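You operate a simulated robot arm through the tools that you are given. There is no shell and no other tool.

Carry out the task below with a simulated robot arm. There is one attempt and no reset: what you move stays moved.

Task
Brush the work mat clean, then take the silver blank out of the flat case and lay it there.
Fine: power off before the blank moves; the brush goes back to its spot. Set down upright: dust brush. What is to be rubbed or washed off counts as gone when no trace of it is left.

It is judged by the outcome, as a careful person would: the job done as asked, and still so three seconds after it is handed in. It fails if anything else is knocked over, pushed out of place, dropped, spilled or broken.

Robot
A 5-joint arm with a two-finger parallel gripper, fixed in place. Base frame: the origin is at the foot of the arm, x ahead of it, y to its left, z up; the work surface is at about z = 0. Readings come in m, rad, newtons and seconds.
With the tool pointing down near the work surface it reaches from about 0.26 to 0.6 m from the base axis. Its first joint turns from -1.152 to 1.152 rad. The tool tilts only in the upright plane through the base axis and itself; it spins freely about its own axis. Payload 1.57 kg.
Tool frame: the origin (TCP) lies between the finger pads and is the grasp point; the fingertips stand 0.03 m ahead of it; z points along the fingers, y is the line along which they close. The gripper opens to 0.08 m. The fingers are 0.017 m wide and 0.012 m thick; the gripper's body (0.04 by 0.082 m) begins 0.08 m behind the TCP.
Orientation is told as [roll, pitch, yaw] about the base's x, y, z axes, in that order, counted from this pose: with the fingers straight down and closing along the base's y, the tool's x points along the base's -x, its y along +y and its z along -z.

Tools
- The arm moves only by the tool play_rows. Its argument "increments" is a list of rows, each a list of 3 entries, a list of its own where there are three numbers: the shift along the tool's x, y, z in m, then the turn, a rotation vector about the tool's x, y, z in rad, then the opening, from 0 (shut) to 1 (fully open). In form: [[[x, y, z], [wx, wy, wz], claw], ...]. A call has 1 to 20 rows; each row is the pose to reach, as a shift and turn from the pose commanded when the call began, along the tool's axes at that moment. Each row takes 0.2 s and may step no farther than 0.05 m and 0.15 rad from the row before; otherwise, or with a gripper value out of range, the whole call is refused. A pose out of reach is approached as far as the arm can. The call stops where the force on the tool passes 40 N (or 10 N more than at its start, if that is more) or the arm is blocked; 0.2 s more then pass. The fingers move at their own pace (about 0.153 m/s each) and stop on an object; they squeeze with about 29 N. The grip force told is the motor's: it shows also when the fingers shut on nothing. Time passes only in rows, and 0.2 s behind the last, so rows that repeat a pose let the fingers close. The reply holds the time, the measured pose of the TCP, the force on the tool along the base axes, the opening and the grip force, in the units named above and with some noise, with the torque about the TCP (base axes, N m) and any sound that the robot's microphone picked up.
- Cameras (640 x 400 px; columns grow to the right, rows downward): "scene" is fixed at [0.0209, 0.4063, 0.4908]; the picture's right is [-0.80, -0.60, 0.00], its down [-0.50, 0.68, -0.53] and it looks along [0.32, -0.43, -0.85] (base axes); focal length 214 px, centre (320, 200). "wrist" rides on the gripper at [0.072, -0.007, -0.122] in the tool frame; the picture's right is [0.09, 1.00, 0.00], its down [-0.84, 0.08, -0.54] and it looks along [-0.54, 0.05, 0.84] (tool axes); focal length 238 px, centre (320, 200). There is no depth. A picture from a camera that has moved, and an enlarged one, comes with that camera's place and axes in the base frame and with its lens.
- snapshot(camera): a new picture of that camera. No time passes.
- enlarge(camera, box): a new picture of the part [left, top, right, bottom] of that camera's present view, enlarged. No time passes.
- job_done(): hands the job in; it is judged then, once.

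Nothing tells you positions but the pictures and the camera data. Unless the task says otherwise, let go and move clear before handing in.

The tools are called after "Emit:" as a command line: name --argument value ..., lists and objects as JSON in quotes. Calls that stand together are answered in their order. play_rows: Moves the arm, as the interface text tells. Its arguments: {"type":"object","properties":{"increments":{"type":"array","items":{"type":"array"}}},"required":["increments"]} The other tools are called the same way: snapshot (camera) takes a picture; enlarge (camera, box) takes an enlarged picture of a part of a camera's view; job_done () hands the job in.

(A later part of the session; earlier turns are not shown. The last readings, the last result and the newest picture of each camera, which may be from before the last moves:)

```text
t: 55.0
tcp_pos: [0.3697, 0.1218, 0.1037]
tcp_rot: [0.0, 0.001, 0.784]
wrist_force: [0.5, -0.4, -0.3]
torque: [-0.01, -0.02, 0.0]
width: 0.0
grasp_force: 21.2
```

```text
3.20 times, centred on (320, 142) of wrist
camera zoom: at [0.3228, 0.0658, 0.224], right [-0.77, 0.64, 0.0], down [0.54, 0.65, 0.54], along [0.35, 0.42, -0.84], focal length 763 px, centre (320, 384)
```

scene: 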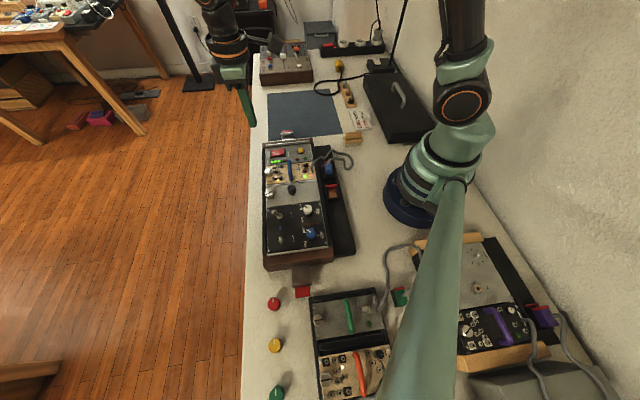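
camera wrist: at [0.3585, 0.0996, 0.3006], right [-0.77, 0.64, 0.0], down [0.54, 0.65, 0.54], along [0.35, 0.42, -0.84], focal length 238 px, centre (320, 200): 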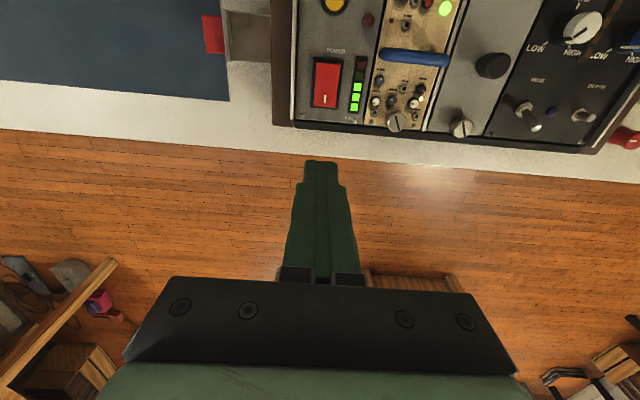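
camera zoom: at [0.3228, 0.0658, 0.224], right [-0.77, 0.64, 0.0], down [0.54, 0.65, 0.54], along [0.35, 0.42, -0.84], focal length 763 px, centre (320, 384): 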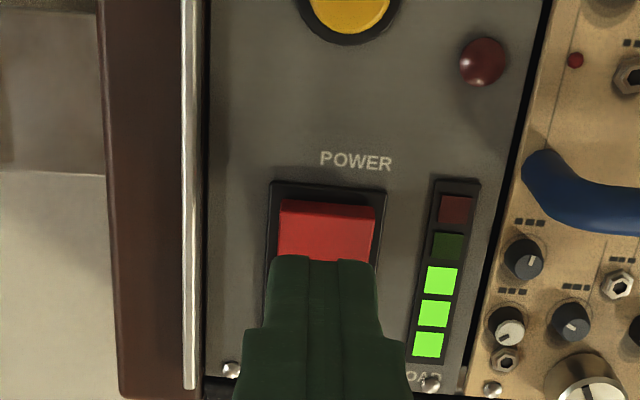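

The closed fingertips are over the raised inner half. I'll descend in stages until it clicks over.

Emit:
play_rows --increments '[[[0, 0, 0.01], [0, 0, 0], 0], [[0, 0, 0.018], [0, 0, 0], 0], [[0, 0, 0.02], [0, 0, 0], 0]]'

Emit:
enlarge --camera "scene" --box '[255, 125, 319, 165]'

```text
t: 55.8
tcp_pos: [0.3694, 0.1238, 0.0879]
tcp_rot: [-0.001, 0.0, 0.786]
wrist_force: [-1.1, -1.9, 5.0]
torque: [-0.01, 0.02, 0.0]
width: 0.0
grasp_force: 21.4
heard: click
stopped in row 3: the force on the tool passed its limit at 51 N (the readings are from after the stop); the commanded pose is now the measured one
```

```text
10.00 times, centred on (287, 145) of scene
camera zoom: at [0.0208, 0.4063, 0.4908], right [-0.8, -0.6, 0.0], down [-0.5, 0.68, -0.53], along [0.32, -0.43, -0.85], focal length 2145 px, centre (650, 750)
```

zoom: 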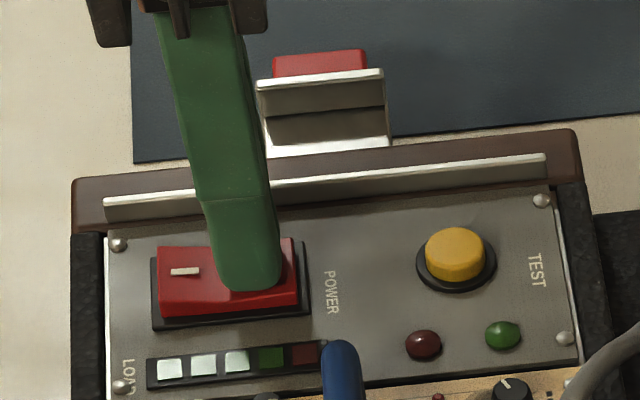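

A click, and the LOAD lamps went out. I'll rise and confirm the state.

Emit:
play_rows --increments '[[[0, 0, -0.02], [0, 0, 0], 0], [[0, 0, -0.06], [0, 0, 0], 0], [[0, 0, -0.1], [0, 0, 0], 0]]'

Emit:
enlarge --camera "scene" --box '[250, 130, 362, 200]'

Emit:
snapshot --camera "scene"

```text
t: 56.6
tcp_pos: [0.3671, 0.1225, 0.188]
tcp_rot: [0.001, 0.002, 0.787]
wrist_force: [0.1, 0.0, 0.7]
torque: [0.01, 0.01, 0.04]
width: 0.0001
grasp_force: 21.0
```

```text
5.71 times, centred on (306, 165) of scene
camera zoom: at [0.0209, 0.4063, 0.4908], right [-0.8, -0.6, 0.0], down [-0.5, 0.68, -0.53], along [0.32, -0.43, -0.85], focal length 1226 px, centre (400, 400)
```

zoom: 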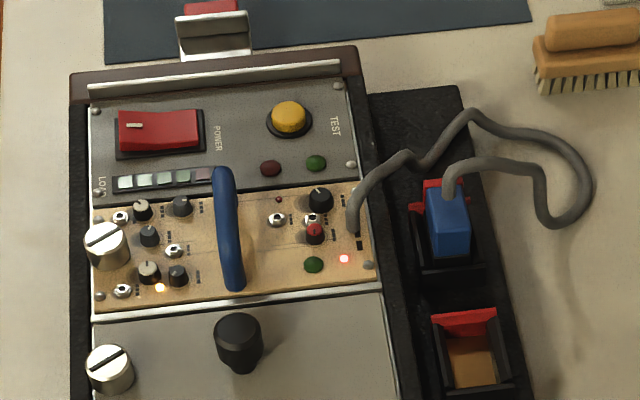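

```text
taken
```

scene: 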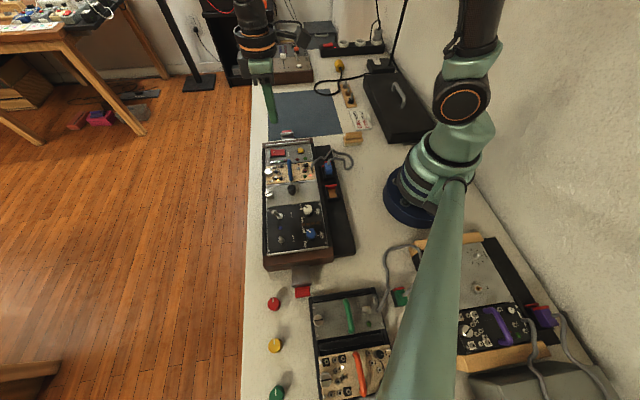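

Power is off: LOAD bar and the big lamp are dark. Next I'll move above the blank's thumbscrew at (0.293, 0.246) with the fingers partly open.

Emit:
play_rows --increments '[[[-0.008, 0.035, 0.005], [0, 0, 0], 0.3], [[-0.016, 0.07, 0.015], [0, 0, 0], 0.55], [[-0.024, 0.105, 0.025], [0, 0, 0], 0.55], [[-0.032, 0.1408, 0.04], [0, 0, 0], 0.55], [[-0.032, 0.1408, 0.055], [0, 0, 0], 0.55], [[-0.032, 0.1408, 0.06], [0, 0, 0], 0.55]]'

Emit:
snapshot --camera "wrist"

Emit:
enlarge --camera "wrist" --box '[240, 90, 400, 190]'

Emit:
enlarge --camera "scene" --box '[245, 160, 325, 210]'

```text
t: 58.0
tcp_pos: [0.2907, 0.2444, 0.127]
tcp_rot: [0.001, 0.0, 0.784]
wrist_force: [0.4, 0.0, 0.5]
torque: [0.04, -0.01, -0.02]
width: 0.0441
grasp_force: 0.0
```

```text
taken
camera wrist: at [0.2446, 0.1888, 0.2468], right [-0.77, 0.64, 0.0], down [0.54, 0.65, 0.54], along [0.35, 0.42, -0.84], focal length 238 px, centre (320, 200)
```

wrist: 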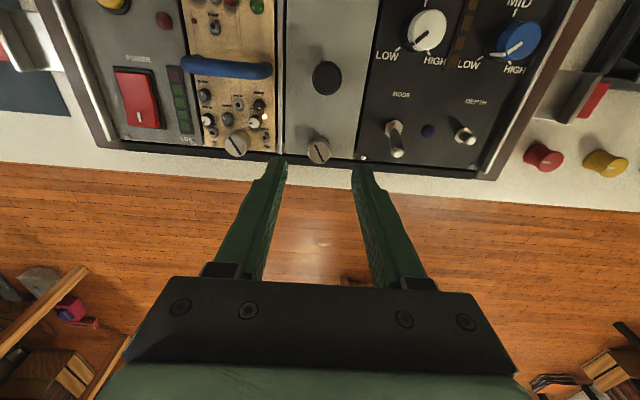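

```text
4.00 times, centred on (320, 140) of wrist
camera zoom: at [0.2446, 0.1888, 0.2468], right [-0.77, 0.64, 0.0], down [0.54, 0.65, 0.54], along [0.35, 0.42, -0.84], focal length 953 px, centre (320, 440)
```

zoom: 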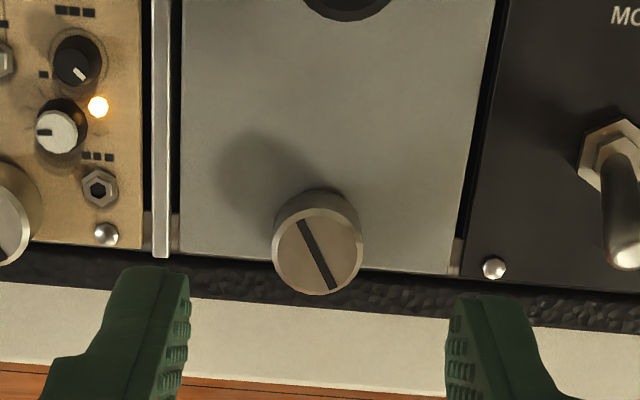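

```text
8.00 times, centred on (285, 185) of scene
camera zoom: at [0.0208, 0.4063, 0.4908], right [-0.8, -0.6, 0.0], down [-0.5, 0.68, -0.53], along [0.32, -0.43, -0.85], focal length 1716 px, centre (600, 320)
```

zoom: 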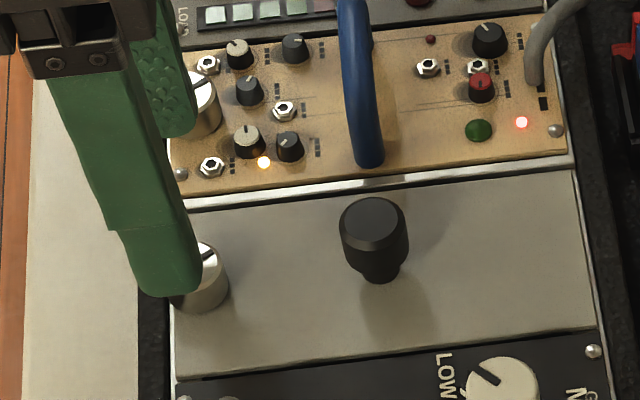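

The thumbscrew is centred at (0.2927, 0.2458), about 19 mm across. I'll centre over it with a 32 mm opening and descend around it, stopping 4 mm above the panel.

Emit:
play_rows --increments '[[[-0.0023, -0.0005, 0.01], [0, 0, 0], 0.4], [[-0.0023, -0.0005, 0.022], [0, 0, 0], 0.4], [[-0.0023, -0.0005, 0.034], [0, 0, 0], 0.4], [[-0.0023, -0.0005, 0.034], [0, 0, 0], 0.4]]'

Emit:
enlarge --camera "wrist" --box '[240, 90, 400, 190]'

Emit:
enlarge --camera "scene" --box '[245, 160, 325, 210]'

```text
t: 59.0
tcp_pos: [0.2938, 0.2469, 0.0931]
tcp_rot: [0.001, 0.0, 0.786]
wrist_force: [-0.3, 0.1, -0.5]
torque: [-0.01, 0.01, -0.01]
width: 0.0317
grasp_force: 0.0
```

```text
4.00 times, centred on (320, 140) of wrist
camera zoom: at [0.2469, 0.1899, 0.2129], right [-0.77, 0.64, 0.0], down [0.54, 0.65, 0.54], along [0.35, 0.42, -0.84], focal length 953 px, centre (320, 440)
```

zoom: 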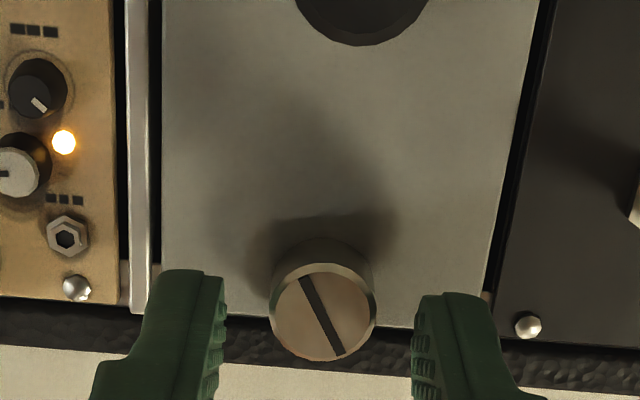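

```text
8.00 times, centred on (285, 185) of scene
camera zoom: at [0.0209, 0.4063, 0.4908], right [-0.8, -0.6, 0.0], down [-0.5, 0.68, -0.53], along [0.32, -0.43, -0.85], focal length 1716 px, centre (600, 320)
```

zoom: 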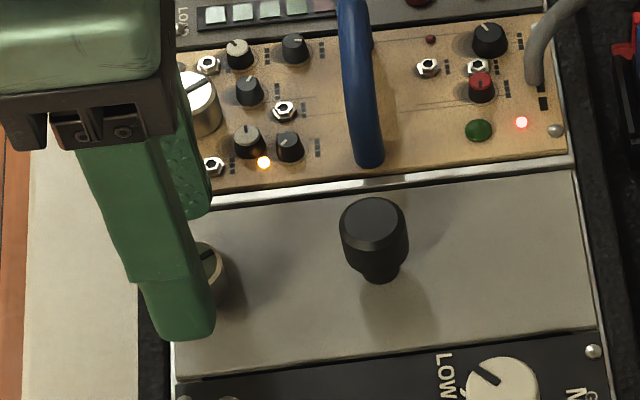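

Well centred. Descending the last 12 mm and closing on the screw head.

Emit:
play_rows --increments '[[[0, 0, 0.006], [0, 0, 0], 0.4], [[0, 0, 0.0115], [0, 0, 0], 0.4], [[0, 0, 0.0115], [0, 0, 0], 0.4]]'

Emit:
play_rows --increments '[[[0, 0, 0], [0, 0, 0], 0.25], [[0, 0, 0], [0, 0, 0], 0], [[0, 0, 0], [0, 0, 0], 0], [[0, 0, 0], [0, 0, 0], 0]]'

Emit:
enlarge --camera "wrist" --box '[240, 90, 400, 190]'

Emit:
enlarge --camera "scene" --box '[245, 160, 325, 210]'

```text
t: 59.8
tcp_pos: [0.2937, 0.2464, 0.08]
tcp_rot: [0.0, -0.001, 0.785]
wrist_force: [0.5, 0.0, 0.6]
torque: [-0.01, 0.0, -0.03]
width: 0.032
grasp_force: 0.1
```

```text
t: 60.8
tcp_pos: [0.293, 0.2456, 0.0818]
tcp_rot: [-0.001, 0.0, 0.785]
wrist_force: [-1.8, 1.0, 1.3]
torque: [-0.01, 0.02, 0.01]
width: 0.0167
grasp_force: 29.1
```

```text
4.00 times, centred on (320, 140) of wrist
camera zoom: at [0.2468, 0.1903, 0.2013], right [-0.77, 0.64, 0.0], down [0.54, 0.65, 0.54], along [0.35, 0.42, -0.84], focal length 953 px, centre (320, 440)
```

zoom: 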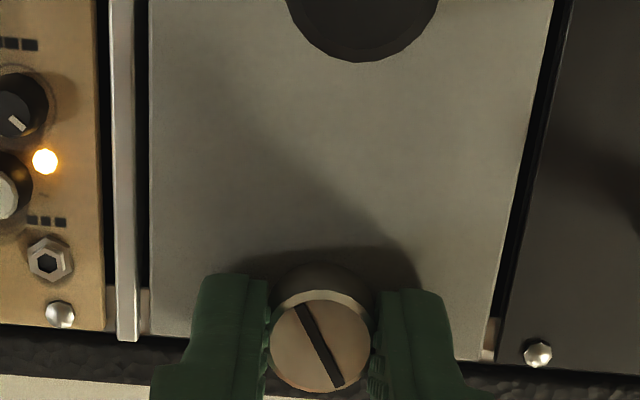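

```text
8.00 times, centred on (285, 185) of scene
camera zoom: at [0.0209, 0.4063, 0.4908], right [-0.8, -0.6, 0.0], down [-0.5, 0.68, -0.53], along [0.32, -0.43, -0.85], focal length 1716 px, centre (600, 320)
```

zoom: 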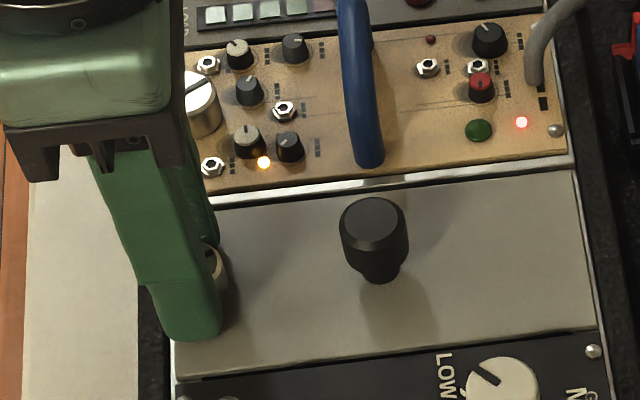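

Screw head gripped (17 mm). I'll turn it counterclockwise (seen from above) by about 80° and watch forces.

Emit:
play_rows --increments '[[[0, 0, 0], [0, 0, -0.07], 0], [[0, 0, 0], [0, 0, -0.14], 0], [[0, 0, 0], [0, 0, -0.28], 0], [[0, 0, 0], [0, 0, -0.42], 0], [[0, 0, 0], [0, 0, -0.56], 0], [[0, 0, 0], [0, 0, -0.7], 0], [[0, 0, 0], [0, 0, -0.84], 0], [[0, 0, 0], [0, 0, -0.98], 0], [[0, 0, 0], [0, 0, -1.12], 0], [[0, 0, 0], [0, 0, -1.26], 0], [[0, 0, 0], [0, 0, -1.4], 0]]'

Emit:
snapshot --camera "wrist"

Emit:
enlarge --camera "wrist" --box '[240, 90, 400, 190]'

Emit:
enlarge --camera "scene" --box '[245, 160, 325, 210]'

```text
t: 63.2
tcp_pos: [0.294, 0.2459, 0.0828]
tcp_rot: [-0.001, 0.0, 2.187]
wrist_force: [-1.0, 0.5, 0.0]
torque: [0.02, -0.02, 0.01]
width: 0.0169
grasp_force: 29.1
```

```text
taken
camera wrist: at [0.3404, 0.1904, 0.202], right [-0.76, -0.65, 0.0], down [-0.55, 0.64, 0.54], along [-0.35, 0.41, -0.84], focal length 238 px, centre (320, 200)
```

wrist: 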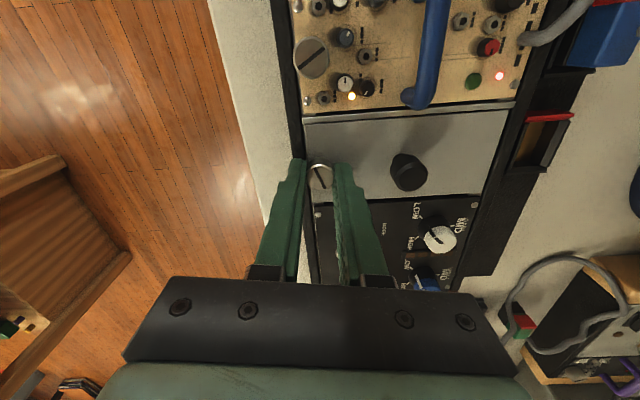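

```text
4.00 times, centred on (320, 140) of wrist
camera zoom: at [0.3404, 0.1904, 0.202], right [-0.76, -0.65, 0.0], down [-0.55, 0.64, 0.54], along [-0.35, 0.41, -0.84], focal length 953 px, centre (320, 440)
```

zoom: 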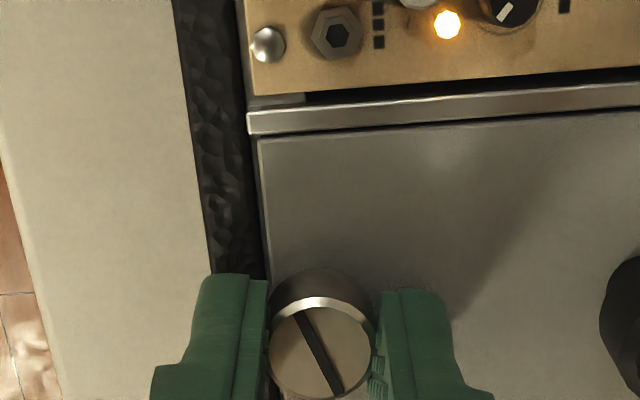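

```text
8.00 times, centred on (285, 185) of scene
camera zoom: at [0.0209, 0.4063, 0.4908], right [-0.8, -0.6, 0.0], down [-0.5, 0.68, -0.53], along [0.32, -0.43, -0.85], focal length 1716 px, centre (600, 320)
```

zoom: 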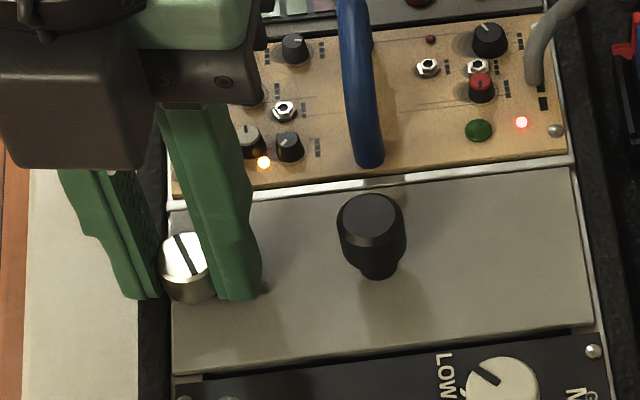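

The screw turned with the tool easily and the panel seems to have come up slightly. I'll turn further another ~100° and compare.

Emit:
play_rows --increments '[[[0, 0, 0], [0, 0, -0.14], 0], [[0, 0, 0], [0, 0, -0.28], 0], [[0, 0, 0], [0, 0, -0.42], 0], [[0, 0, 0], [0, 0, -0.56], 0], [[0, 0, 0], [0, 0, -0.7], 0], [[0, 0, 0], [0, 0, -0.84], 0], [[0, 0, 0], [0, 0, -0.98], 0], [[0, 0, 0], [0, 0, -1.12], 0], [[0, 0, 0], [0, 0, -1.26], 0], [[0, 0, 0], [0, 0, -1.4], 0], [[0, 0, 0], [0, 0, -1.54], 0], [[0, 0, 0], [0, 0, -1.68], 0]]'

Emit:
snapshot --camera "wrist"

Emit:
enlarge --camera "wrist" --box '[240, 90, 400, 190]'

Emit:
enlarge --camera "scene" --box '[245, 160, 325, 210]'

```text
t: 65.6
tcp_pos: [0.2912, 0.2484, 0.081]
tcp_rot: [0.002, -0.002, -2.574]
wrist_force: [12.5, -18.4, 3.3]
torque: [-0.53, -0.37, -0.04]
width: 0.0169
grasp_force: 28.8
out of reach, approached as far as the arm can: row 11, 12
stopped in row 12: the force on the tool passed its limit at 70 N (the readings are from after the stop); the commanded pose is now the measured one
```

```text
taken
camera wrist: at [0.3481, 0.2918, 0.2017], right [0.61, -0.79, 0.0], down [-0.66, -0.52, 0.54], along [-0.43, -0.33, -0.84], focal length 238 px, centre (320, 200)
```

wrist: 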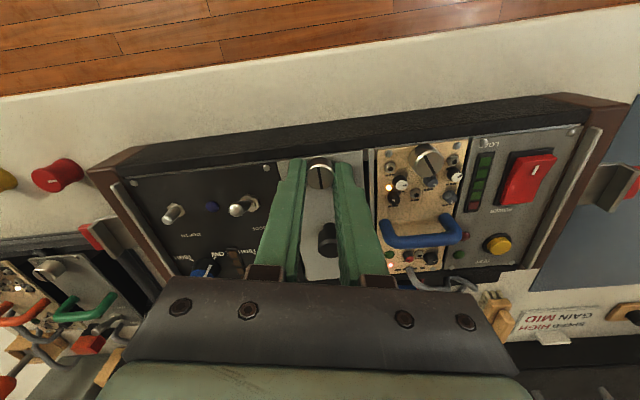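

```text
4.00 times, centred on (320, 140) of wrist
camera zoom: at [0.3481, 0.2918, 0.2017], right [0.61, -0.79, 0.0], down [-0.66, -0.52, 0.54], along [-0.43, -0.33, -0.84], focal length 953 px, centre (320, 440)
```

zoom: 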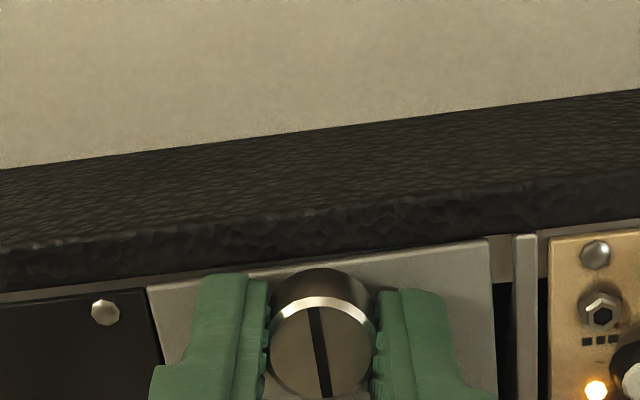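

```text
8.00 times, centred on (285, 185) of scene
camera zoom: at [0.0209, 0.4063, 0.4908], right [-0.8, -0.6, 0.0], down [-0.5, 0.68, -0.53], along [0.32, -0.43, -0.85], focal length 1716 px, centre (600, 320)
```

zoom: 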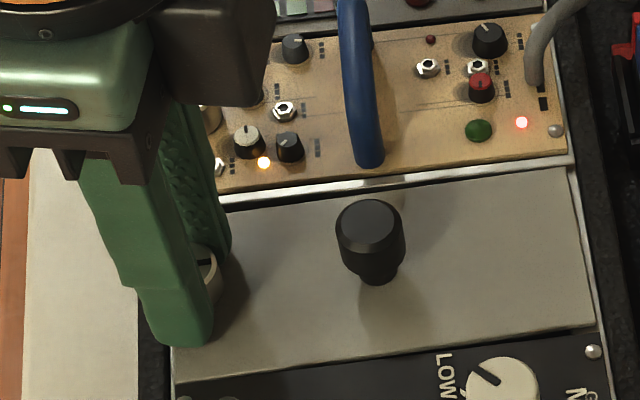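

The spin reached the arm's limit and pushed sideways; the panel appears loose and slightly shifted in its slot. I'll open the fingers, rise and look.

Emit:
play_rows --increments '[[[0, 0, 0], [0, 0, 0.02], 0.1], [[0, 0, 0], [0, 0, 0.04], 0.3], [[0, 0, 0], [0, 0, 0.04], 0.4], [[0, 0, 0], [0, 0, 0.04], 0.4]]'

Emit:
enlarge --camera "scene" --box '[245, 160, 325, 210]'

```text
t: 66.6
tcp_pos: [0.2909, 0.2485, 0.0819]
tcp_rot: [-0.001, -0.003, -2.607]
wrist_force: [-0.3, 0.3, 0.3]
torque: [0.0, 0.03, 0.01]
width: 0.0322
grasp_force: 0.0
```

```text
8.00 times, centred on (285, 185) of scene
camera zoom: at [0.0209, 0.4063, 0.4908], right [-0.8, -0.6, 0.0], down [-0.5, 0.68, -0.53], along [0.32, -0.43, -0.85], focal length 1716 px, centre (600, 320)
```

zoom: 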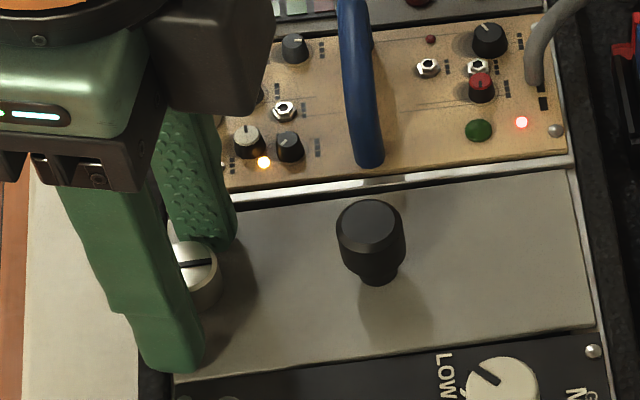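

Emit:
play_rows --increments '[[[0, 0, -0.02], [0, 0, 0], 0.4], [[0, 0, -0.05], [0, 0, 0], 0.4], [[0, 0, -0.08], [0, 0, 0.1], 0.4], [[0, 0, -0.1], [0, 0, 0.2], 0.4]]'

Emit:
enlarge --camera "scene" --box '[245, 160, 325, 210]'

Emit:
snapshot --camera "wrist"

Emit:
enlarge --camera "scene" --box '[245, 130, 365, 205]'

```text
t: 67.6
tcp_pos: [0.2913, 0.2488, 0.1825]
tcp_rot: [0.002, -0.001, -2.811]
wrist_force: [0.5, 0.9, -0.2]
torque: [0.0, -0.02, -0.01]
width: 0.0321
grasp_force: 0.0
```

```text
8.00 times, centred on (285, 185) of scene
camera zoom: at [0.0209, 0.4063, 0.4908], right [-0.8, -0.6, 0.0], down [-0.5, 0.68, -0.53], along [0.32, -0.43, -0.85], focal length 1716 px, centre (600, 320)
```

zoom: 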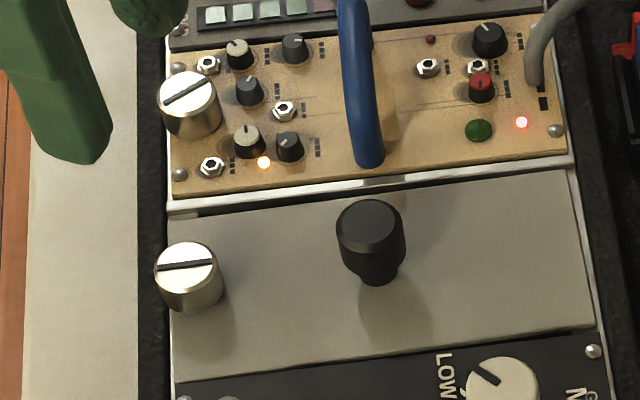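

```text
taken
camera wrist: at [0.3559, 0.278, 0.3023], right [0.41, -0.91, 0.0], down [-0.77, -0.34, 0.54], along [-0.5, -0.22, -0.84], focal length 238 px, centre (320, 200)
```

wrist: 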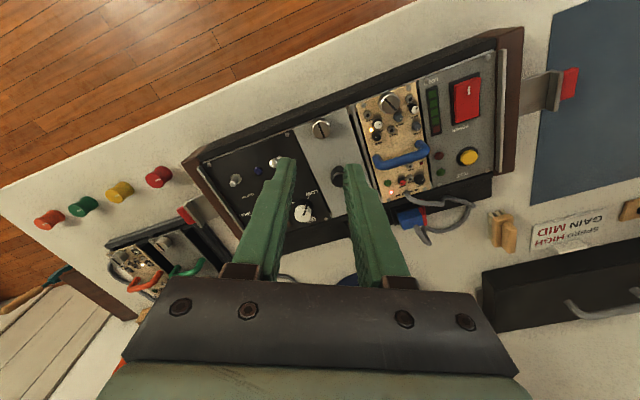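

```text
5.33 times, centred on (305, 168) of scene
camera zoom: at [0.0209, 0.4063, 0.4908], right [-0.8, -0.6, 0.0], down [-0.5, 0.68, -0.53], along [0.32, -0.43, -0.85], focal length 1144 px, centre (400, 373)
```

zoom: 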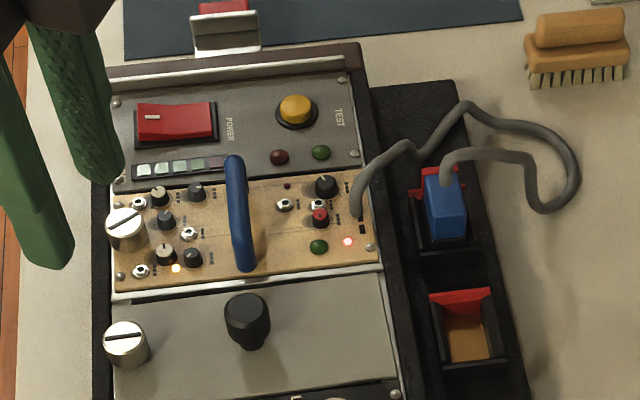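

The blank's screw is undone and the blank sits loose, slightly turned, in its slot; the case itself has not moved. I'll unwind the wrist to yaw −45° so that the fingers can close lengthwise across the black knob.

Emit:
play_rows --increments '[[[0, 0, -0.01], [0, 0, 0.142], 0.45], [[0, 0, -0.02], [0, 0, 0.284], 0.45], [[0, 0, -0.02], [0, 0, 0.426], 0.45], [[0, 0, -0.02], [0, 0, 0.568], 0.45], [[0, 0, -0.02], [0, 0, 0.71], 0.45], [[0, 0, -0.02], [0, 0, 0.852], 0.45], [[0, 0, -0.02], [0, 0, 0.994], 0.45], [[0, 0, -0.02], [0, 0, 1.136], 0.45], [[0, 0, -0.02], [0, 0, 1.278], 0.45], [[0, 0, -0.02], [0, 0, 1.42], 0.45], [[0, 0, -0.02], [0, 0, 1.562], 0.45], [[0, 0, -0.02], [0, 0, 1.704], 0.45], [[0, 0, -0.02], [0, 0, 1.846], 0.45], [[0, 0, -0.02], [0, 0, 1.988], 0.45], [[0, 0, -0.02], [0, 0, 2.13], 0.45], [[0, 0, -0.02], [0, 0, 2.272], 0.45], [[0, 0, -0.02], [0, 0, 2.414], 0.45], [[0, 0, -0.02], [0, 0, 2.556], 0.45], [[0, 0, -0.02], [0, 0, 2.698], 0.45], [[0, 0, -0.02], [0, 0, 2.84], 0.45]]'

```text
t: 71.8
tcp_pos: [0.2902, 0.2488, 0.2013]
tcp_rot: [-0.002, 0.001, 0.632]
wrist_force: [0.5, -0.2, -0.4]
torque: [0.01, -0.01, 0.01]
width: 0.036
grasp_force: 0.1
```

The wrist unwound the right way, now at yaw 0.63. I'll complete the turn to −45° and shift to view the blank from above.

Emit:
play_rows --increments '[[[0.005, -0.006, 0], [0, 0, 0.142], 0.45], [[0.01, -0.012, 0], [0, 0, 0.284], 0.45], [[0.015, -0.018, 0], [0, 0, 0.426], 0.45], [[0.02, -0.024, 0], [0, 0, 0.568], 0.45], [[0.025, -0.03, 0], [0, 0, 0.71], 0.45], [[0.03, -0.036, 0], [0, 0, 0.852], 0.45], [[0.035, -0.042, 0], [0, 0, 0.994], 0.45], [[0.04, -0.048, 0], [0, 0, 1.136], 0.45], [[0.045, -0.054, 0], [0, 0, 1.278], 0.45], [[0.049, -0.058, 0], [0, 0, 1.417], 0.45]]'

Emit:
snapshot --camera "wrist"

Emit:
enlarge --camera "wrist" --box '[220, 10, 420, 135]'

```text
t: 74.0
tcp_pos: [0.2852, 0.1718, 0.2024]
tcp_rot: [-0.001, 0.001, -0.785]
wrist_force: [0.2, 0.2, -0.5]
torque: [-0.04, 0.03, -0.01]
width: 0.036
grasp_force: 0.2
```

```text
taken
camera wrist: at [0.2295, 0.2185, 0.3224], right [0.64, 0.77, 0.0], down [0.65, -0.54, 0.54], along [0.42, -0.35, -0.84], focal length 238 px, centre (320, 200)
```

wrist: 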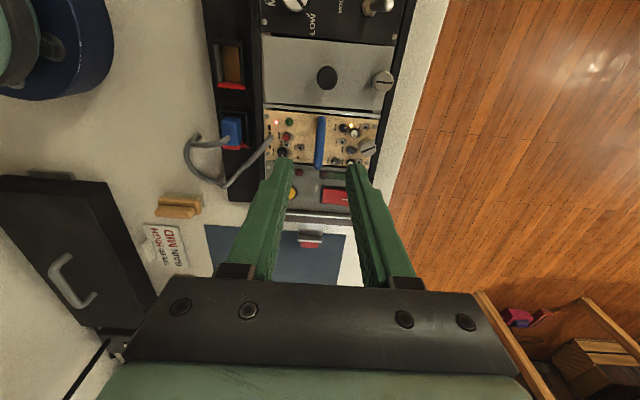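

```text
3.20 times, centred on (320, 72) of wrist
camera zoom: at [0.2295, 0.2185, 0.3224], right [0.64, 0.77, 0.0], down [0.65, -0.54, 0.54], along [0.42, -0.35, -0.84], focal length 763 px, centre (320, 608)
```

zoom: 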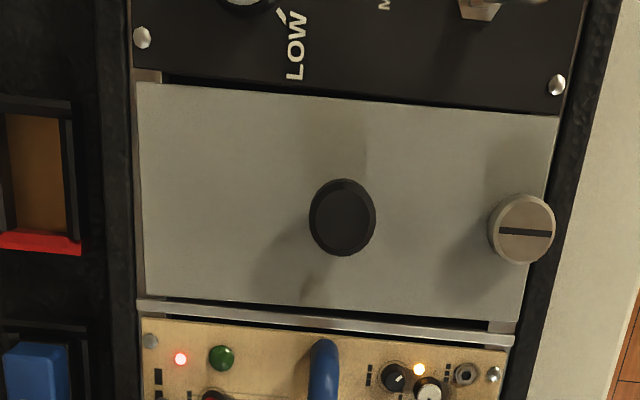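

The blank sits in its slot slightly askew. Its knob is at about (0.2535, 0.207). I'll move over it and stop above to check alignment.

Emit:
play_rows --increments '[[[0.02, 0.0019, 0.02], [0, 0, 0], 0.45], [[0.0469, 0.0019, 0.045], [0, 0, 0], 0.45], [[0.0469, 0.0019, 0.07], [0, 0, 0], 0.45], [[0.0469, 0.0019, 0.087], [0, 0, 0], 0.45], [[0.0469, 0.0019, 0.087], [0, 0, 0], 0.45]]'

Emit:
enlarge --camera "wrist" --box '[240, 90, 400, 190]'

Emit:
enlarge --camera "scene" --box '[245, 160, 325, 210]'

```text
t: 75.2
tcp_pos: [0.2534, 0.2081, 0.1157]
tcp_rot: [-0.003, 0.0, -0.779]
wrist_force: [-0.9, -0.2, -0.6]
torque: [0.02, 0.02, 0.0]
width: 0.0362
grasp_force: 0.0
```

```text
4.00 times, centred on (320, 140) of wrist
camera zoom: at [0.1974, 0.2539, 0.2355], right [0.64, 0.77, 0.0], down [0.65, -0.53, 0.54], along [0.42, -0.35, -0.84], focal length 953 px, centre (320, 440)
```

zoom: 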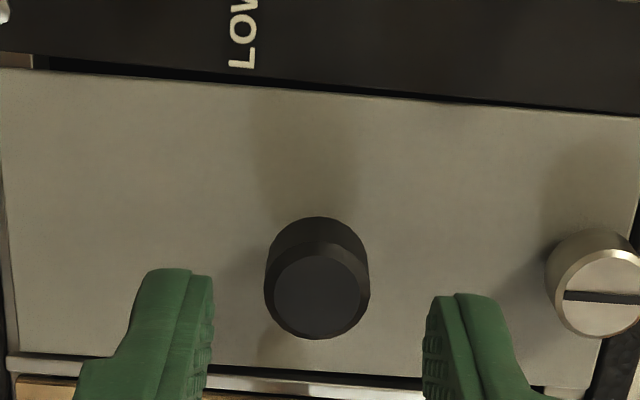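

```text
8.00 times, centred on (285, 185) of scene
camera zoom: at [0.0209, 0.4063, 0.4908], right [-0.8, -0.6, 0.0], down [-0.5, 0.68, -0.53], along [0.32, -0.43, -0.85], focal length 1716 px, centre (600, 320)
```

zoom: 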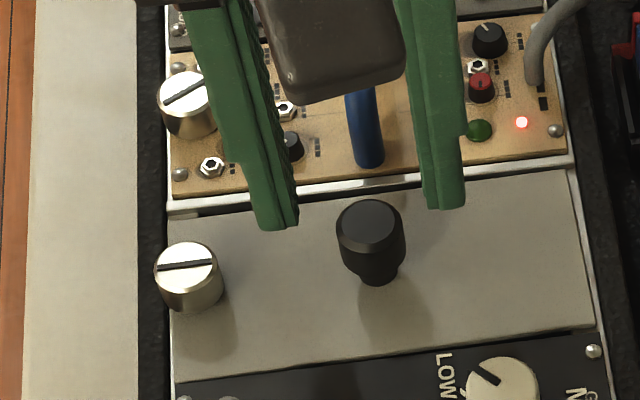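

The knob is centred between the fingers. I'll shift 2 mm and descend around it to just above the panel.

Emit:
play_rows --increments '[[[-0.002, -0.0004, 0.012], [0, 0, 0], 0.45], [[-0.002, -0.0004, 0.024], [0, 0, 0], 0.45], [[-0.002, -0.0004, 0.031], [0, 0, 0], 0.45], [[-0.002, -0.0004, 0.034], [0, 0, 0], 0.45], [[-0.002, -0.0004, 0.034], [0, 0, 0], 0.45]]'

Emit:
enlarge --camera "wrist" --box '[240, 90, 400, 190]'

Emit:
enlarge --camera "scene" --box '[245, 160, 325, 210]'

```text
t: 76.4
tcp_pos: [0.2547, 0.2043, 0.0813]
tcp_rot: [-0.001, -0.001, -0.781]
wrist_force: [0.2, 0.2, 0.9]
torque: [0.0, -0.01, 0.0]
width: 0.0359
grasp_force: 0.1
```

```text
4.00 times, centred on (320, 140) of wrist
camera zoom: at [0.1978, 0.2512, 0.2012], right [0.64, 0.77, 0.0], down [0.65, -0.53, 0.54], along [0.42, -0.35, -0.84], focal length 953 px, centre (320, 440)
```

zoom: 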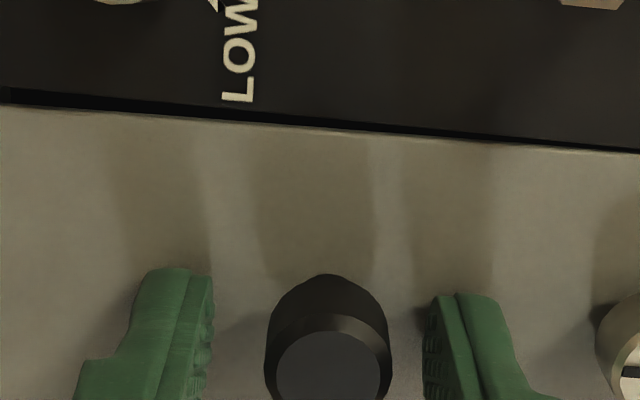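

```text
8.00 times, centred on (285, 185) of scene
camera zoom: at [0.0209, 0.4063, 0.4908], right [-0.8, -0.6, 0.0], down [-0.5, 0.68, -0.53], along [0.32, -0.43, -0.85], focal length 1716 px, centre (600, 320)
```

zoom: 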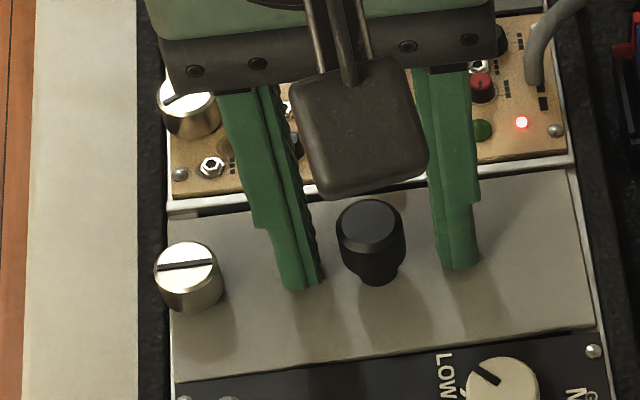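

Fingers straddle the knob. A 1 mm correction, then close.

Emit:
play_rows --increments '[[[0, 0.0012, 0], [0, 0, 0], 0.45], [[0, 0.0012, 0], [0, 0, 0], 0.3], [[0, 0.0012, 0], [0, 0, 0], 0], [[0, 0.0012, 0], [0, 0, 0], 0], [[0, 0.0012, 0], [0, 0, 0], 0]]'

Emit:
enlarge --camera "wrist" --box '[240, 90, 400, 190]'

Emit:
enlarge --camera "scene" --box '[245, 160, 325, 210]'

```text
t: 77.6
tcp_pos: [0.2546, 0.2071, 0.0804]
tcp_rot: [-0.003, 0.0, -0.782]
wrist_force: [-4.8, -2.5, 5.5]
torque: [0.18, -0.08, -0.01]
width: 0.0188
grasp_force: 29.0
```

```text
4.00 times, centred on (320, 140) of wrist
camera zoom: at [0.199, 0.2524, 0.2012], right [0.64, 0.77, 0.0], down [0.65, -0.53, 0.54], along [0.42, -0.35, -0.84], focal length 953 px, centre (320, 440)
```

zoom: 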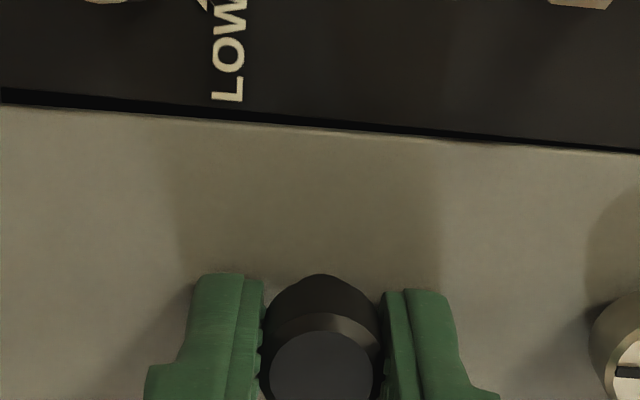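

```text
8.00 times, centred on (285, 185) of scene
camera zoom: at [0.0208, 0.4063, 0.4908], right [-0.8, -0.6, 0.0], down [-0.5, 0.68, -0.53], along [0.32, -0.43, -0.85], focal length 1716 px, centre (600, 320)
```

zoom: 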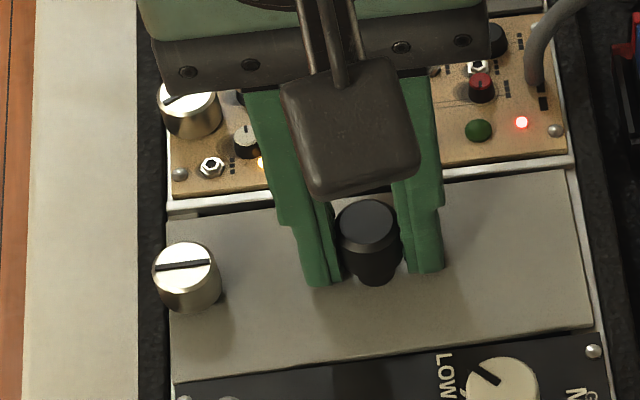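

Knob gripped (19 mm). I'll lift slowly, checking that nothing still holds the panel.

Emit:
play_rows --increments '[[[0, 0, -0.001], [0, 0, 0], 0], [[0, 0, -0.0025], [0, 0, 0], 0], [[0, 0, -0.004], [0, 0, 0], 0], [[0, 0, -0.004], [0, 0, 0], 0]]'

Emit:
enlarge --camera "scene" --box '[245, 160, 325, 210]'

```text
t: 78.6
tcp_pos: [0.2561, 0.2072, 0.0844]
tcp_rot: [-0.001, 0.0, -0.784]
wrist_force: [0.1, 0.3, -1.4]
torque: [0.02, -0.04, 0.07]
width: 0.0187
grasp_force: 29.2
```

```text
8.00 times, centred on (285, 185) of scene
camera zoom: at [0.0209, 0.4063, 0.4908], right [-0.8, -0.6, 0.0], down [-0.5, 0.68, -0.53], along [0.32, -0.43, -0.85], focal length 1716 px, centre (600, 320)
```

zoom: 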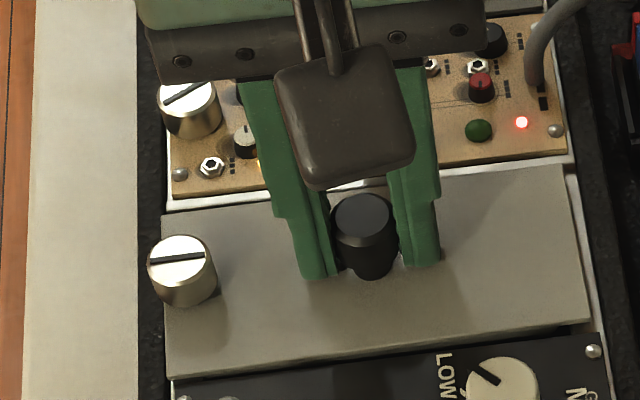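

The panel rises freely with about 1.4 N of weight. Continuing the lift straight up.

Emit:
play_rows --increments '[[[0, 0, -0.006], [0, 0, 0], 0], [[0, 0, -0.014], [0, 0, 0], 0], [[0, 0, -0.024], [0, 0, 0], 0], [[0, 0, -0.036], [0, 0, 0], 0], [[0, 0, -0.036], [0, 0, 0], 0]]'

Emit:
enlarge --camera "scene" --box '[235, 140, 331, 200]'

Emit:
snapshot --camera "wrist"

```text
t: 79.8
tcp_pos: [0.2548, 0.2074, 0.1206]
tcp_rot: [-0.004, 0.0, -0.782]
wrist_force: [-0.6, 0.1, -0.6]
torque: [-0.05, 0.03, 0.01]
width: 0.0186
grasp_force: 29.2
```

```text
6.67 times, centred on (283, 170) of scene
camera zoom: at [0.0209, 0.4063, 0.4908], right [-0.8, -0.6, 0.0], down [-0.5, 0.68, -0.53], along [0.32, -0.43, -0.85], focal length 1430 px, centre (567, 400)
```

zoom: 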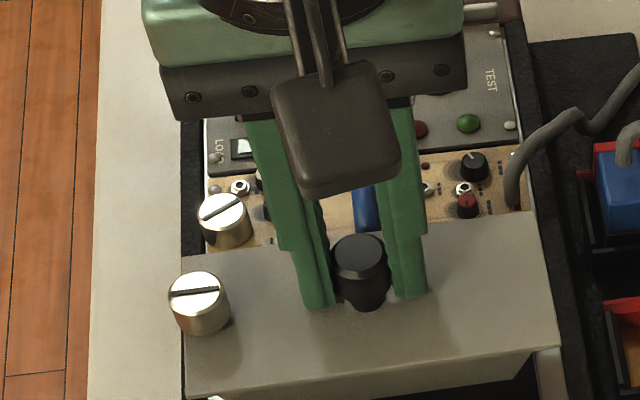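

```text
taken
camera wrist: at [0.1989, 0.2527, 0.2407], right [0.64, 0.77, 0.0], down [0.65, -0.53, 0.54], along [0.42, -0.35, -0.84], focal length 238 px, centre (320, 200)
```

wrist: 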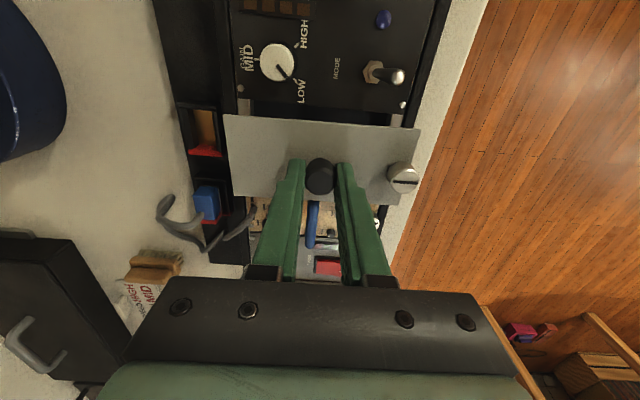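

The blank is out of the slot and it has some depth below the face. I'll lift more and check its underside depth.

Emit:
play_rows --increments '[[[0, 0, -0.02], [0, 0, 0], 0], [[0, 0, -0.04], [0, 0, 0], 0], [[0, 0, -0.06], [0, 0, 0], 0], [[0, 0, -0.06], [0, 0, 0], 0]]'

Emit:
snapshot --camera "scene"

Emit:
enlarge --camera "scene" --box '[225, 150, 353, 230]'

```text
t: 80.8
tcp_pos: [0.256, 0.2077, 0.1809]
tcp_rot: [-0.001, 0.0, -0.779]
wrist_force: [-0.3, -0.7, -0.9]
torque: [-0.04, 0.0, -0.01]
width: 0.0182
grasp_force: 29.2
```

```text
taken
```

scene: 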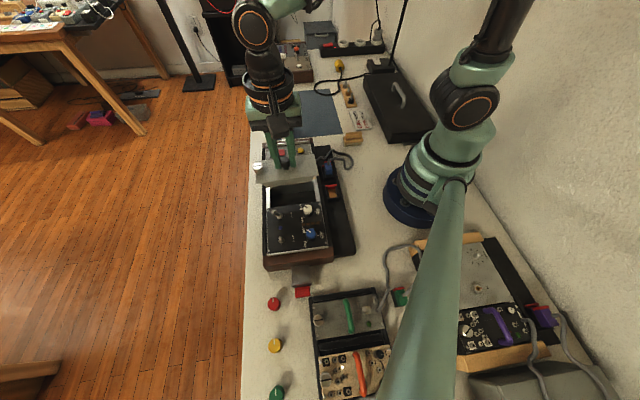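

```text
5.00 times, centred on (289, 190) of scene
camera zoom: at [0.0209, 0.4063, 0.4908], right [-0.8, -0.6, 0.0], down [-0.5, 0.68, -0.53], along [0.32, -0.43, -0.85], focal length 1072 px, centre (475, 250)
```

zoom: 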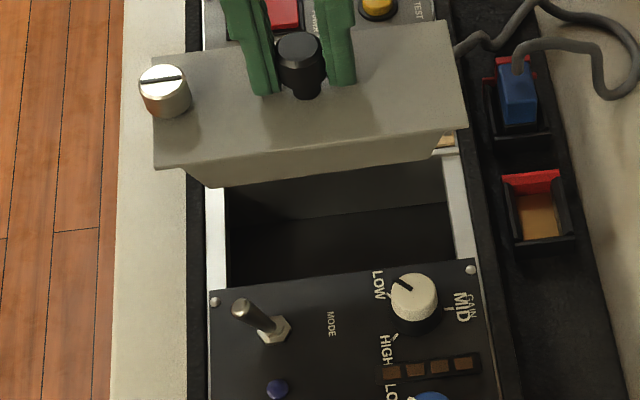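

The blank has a box body about 23 mm deep under its face; it's well clear now. I'll carry it level over the rack to the middle of the clean mat.

Emit:
play_rows --increments '[[[-0.015, -0.0026, 0], [0, 0, 0], 0], [[-0.04, -0.007, 0], [0, 0, 0], 0], [[-0.07, -0.012, 0], [0, 0, 0], 0], [[-0.1, -0.0172, 0], [0, 0, 0], 0], [[-0.13, -0.0223, 0], [0, 0, 0], 0], [[-0.16, -0.0275, 0], [0, 0, 0], 0], [[-0.19, -0.0326, 0], [0, 0, 0], 0], [[-0.22, -0.0378, 0], [0, 0, 0], 0], [[-0.25, -0.0429, 0], [0, 0, 0], 0], [[-0.28, -0.0481, 0], [0, 0, 0], 0], [[-0.31, -0.0532, 0], [0, 0, 0], 0], [[-0.34, -0.0584, 0], [0, 0, 0], 0], [[-0.365, -0.0627, 0], [0, 0, 0], 0], [[-0.381, -0.0654, 0], [0, 0, 0], 0], [[-0.381, -0.0654, 0], [0, 0, 0], 0]]'

Emit:
snapshot --camera "scene"

Emit:
enlarge --camera "scene" --box '[240, 60, 368, 140]'

Emit:
snapshot --camera "wrist"

```text
t: 84.0
tcp_pos: [0.4816, -0.1087, 0.1804]
tcp_rot: [-0.001, 0.001, -0.783]
wrist_force: [-0.1, -0.3, -0.5]
torque: [-0.01, -0.01, 0.02]
width: 0.0186
grasp_force: 28.9
```

```text
taken
```

scene: 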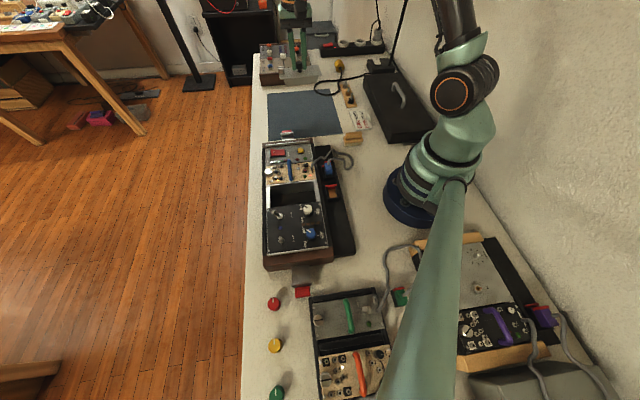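

```text
5.00 times, centred on (304, 100) of scene
camera zoom: at [0.0209, 0.4063, 0.4908], right [-0.8, -0.6, 0.0], down [-0.5, 0.68, -0.53], along [0.32, -0.43, -0.85], focal length 1072 px, centre (400, 700)
```

zoom: 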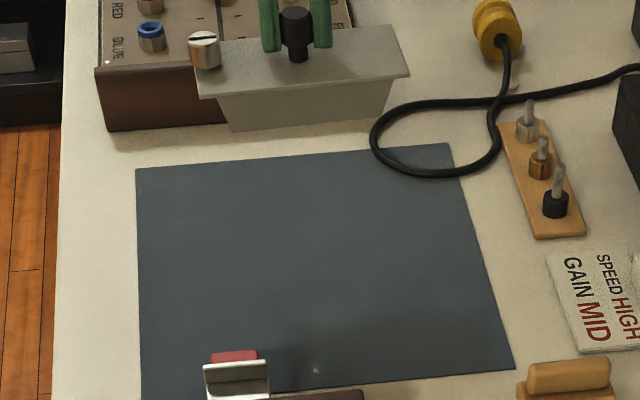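

```text
taken
camera wrist: at [0.424, -0.0629, 0.3011], right [0.64, 0.77, 0.0], down [0.65, -0.54, 0.54], along [0.42, -0.34, -0.84], focal length 238 px, centre (320, 200)
```

wrist: 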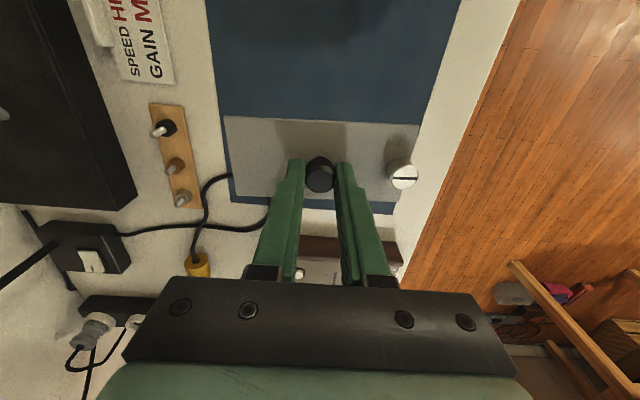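

The blank hangs over the mat. There's a tiny light speck on the mat near the rack end, so I'll zoom in on it.

Emit:
enlarge --camera "scene" --box '[287, 120, 319, 140]'

Emit:
enlarge --camera "wrist" --box '[200, 0, 460, 130]'

```text
16.00 times, centred on (303, 130) of scene
camera zoom: at [0.0209, 0.4063, 0.4908], right [-0.8, -0.6, 0.0], down [-0.5, 0.68, -0.53], along [0.32, -0.43, -0.85], focal length 3432 px, centre (592, 1320)
```

zoom: 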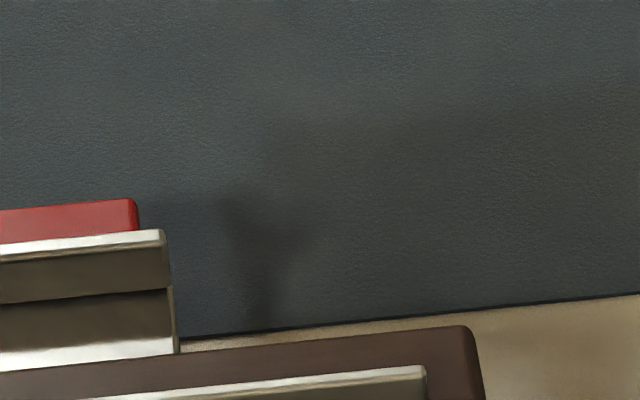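

```text
2.46 times, centred on (330, 65) of wrist
camera zoom: at [0.424, -0.0629, 0.3011], right [0.64, 0.77, 0.0], down [0.65, -0.54, 0.54], along [0.42, -0.34, -0.84], focal length 587 px, centre (295, 532)
```

zoom: 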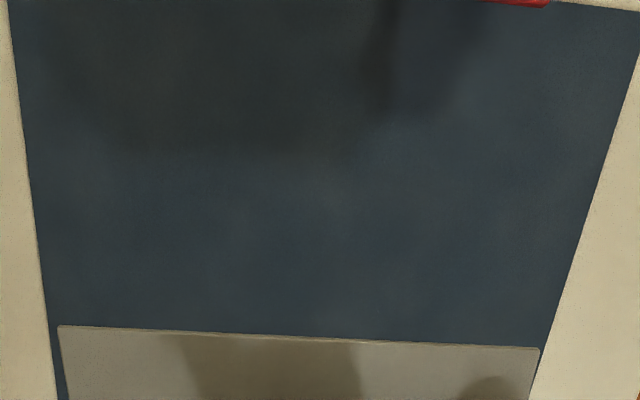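

No speck there, only shadows; the mat is clean. I'll lower the blank towards the mat's centre and stop about 20 mm above.

Emit:
play_rows --increments '[[[0, 0, 0.02], [0, 0, 0], 0], [[0, 0, 0.045], [0, 0, 0], 0], [[0, 0, 0.07], [0, 0, 0], 0], [[0, 0, 0.09], [0, 0, 0], 0], [[0, 0, 0.1], [0, 0, 0], 0], [[0, 0, 0.1], [0, 0, 0], 0]]'

Emit:
enlarge --camera "scene" --box '[240, 60, 368, 140]'

Emit:
snapshot --camera "wrist"

```text
t: 85.4
tcp_pos: [0.4796, -0.108, 0.0817]
tcp_rot: [0.001, 0.002, -0.78]
wrist_force: [-0.2, 0.0, -0.9]
torque: [-0.02, 0.0, -0.03]
width: 0.0185
grasp_force: 29.1
```

```text
5.00 times, centred on (304, 100) of scene
camera zoom: at [0.0209, 0.4063, 0.4908], right [-0.8, -0.6, 0.0], down [-0.5, 0.68, -0.53], along [0.32, -0.43, -0.85], focal length 1072 px, centre (400, 700)
```

zoom: 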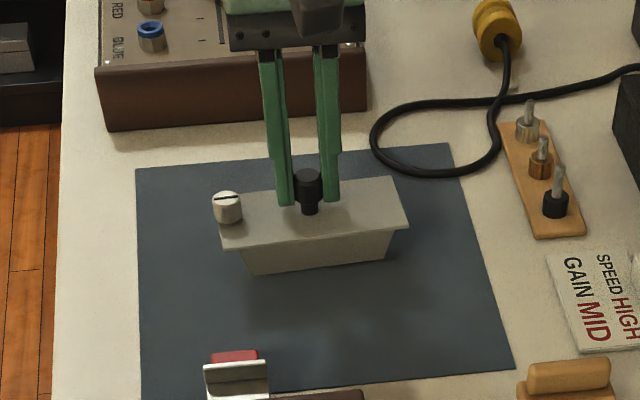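

```text
taken
camera wrist: at [0.4234, -0.0617, 0.201], right [0.64, 0.77, 0.0], down [0.65, -0.54, 0.54], along [0.42, -0.34, -0.84], focal length 238 px, centre (320, 200)
```

wrist: 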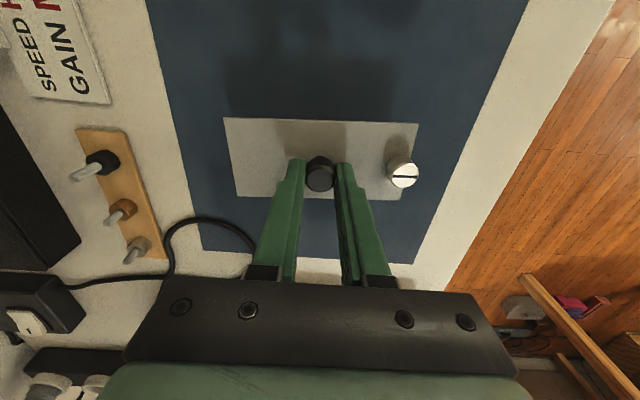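

Hanging level above the mat. Lowering slowly to contact.

Emit:
play_rows --increments '[[[0, 0, 0.006], [0, 0, 0], 0], [[0, 0, 0.012], [0, 0, 0], 0], [[0, 0, 0.015], [0, 0, 0], 0], [[0, 0, 0.015], [0, 0, 0], 0]]'

Emit:
enlarge --camera "scene" --box '[265, 75, 345, 125]'

```text
t: 86.4
tcp_pos: [0.4807, -0.1079, 0.0655]
tcp_rot: [0.001, 0.002, -0.782]
wrist_force: [-2.0, 1.3, 6.7]
torque: [0.16, 0.07, -0.05]
width: 0.0182
grasp_force: 29.4
```

```text
8.00 times, centred on (305, 100) of scene
camera zoom: at [0.0208, 0.4063, 0.4908], right [-0.8, -0.6, 0.0], down [-0.5, 0.68, -0.53], along [0.32, -0.43, -0.85], focal length 1716 px, centre (440, 1000)
```

zoom: 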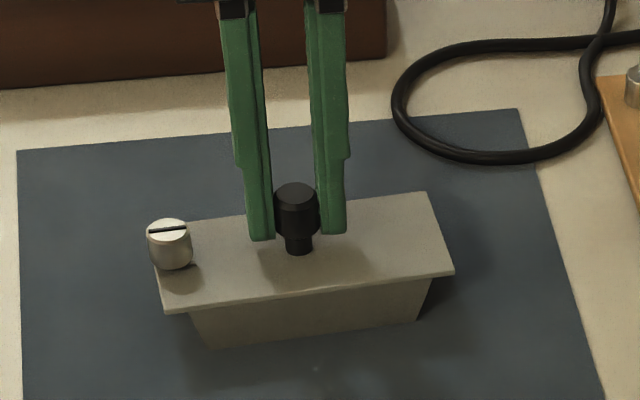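

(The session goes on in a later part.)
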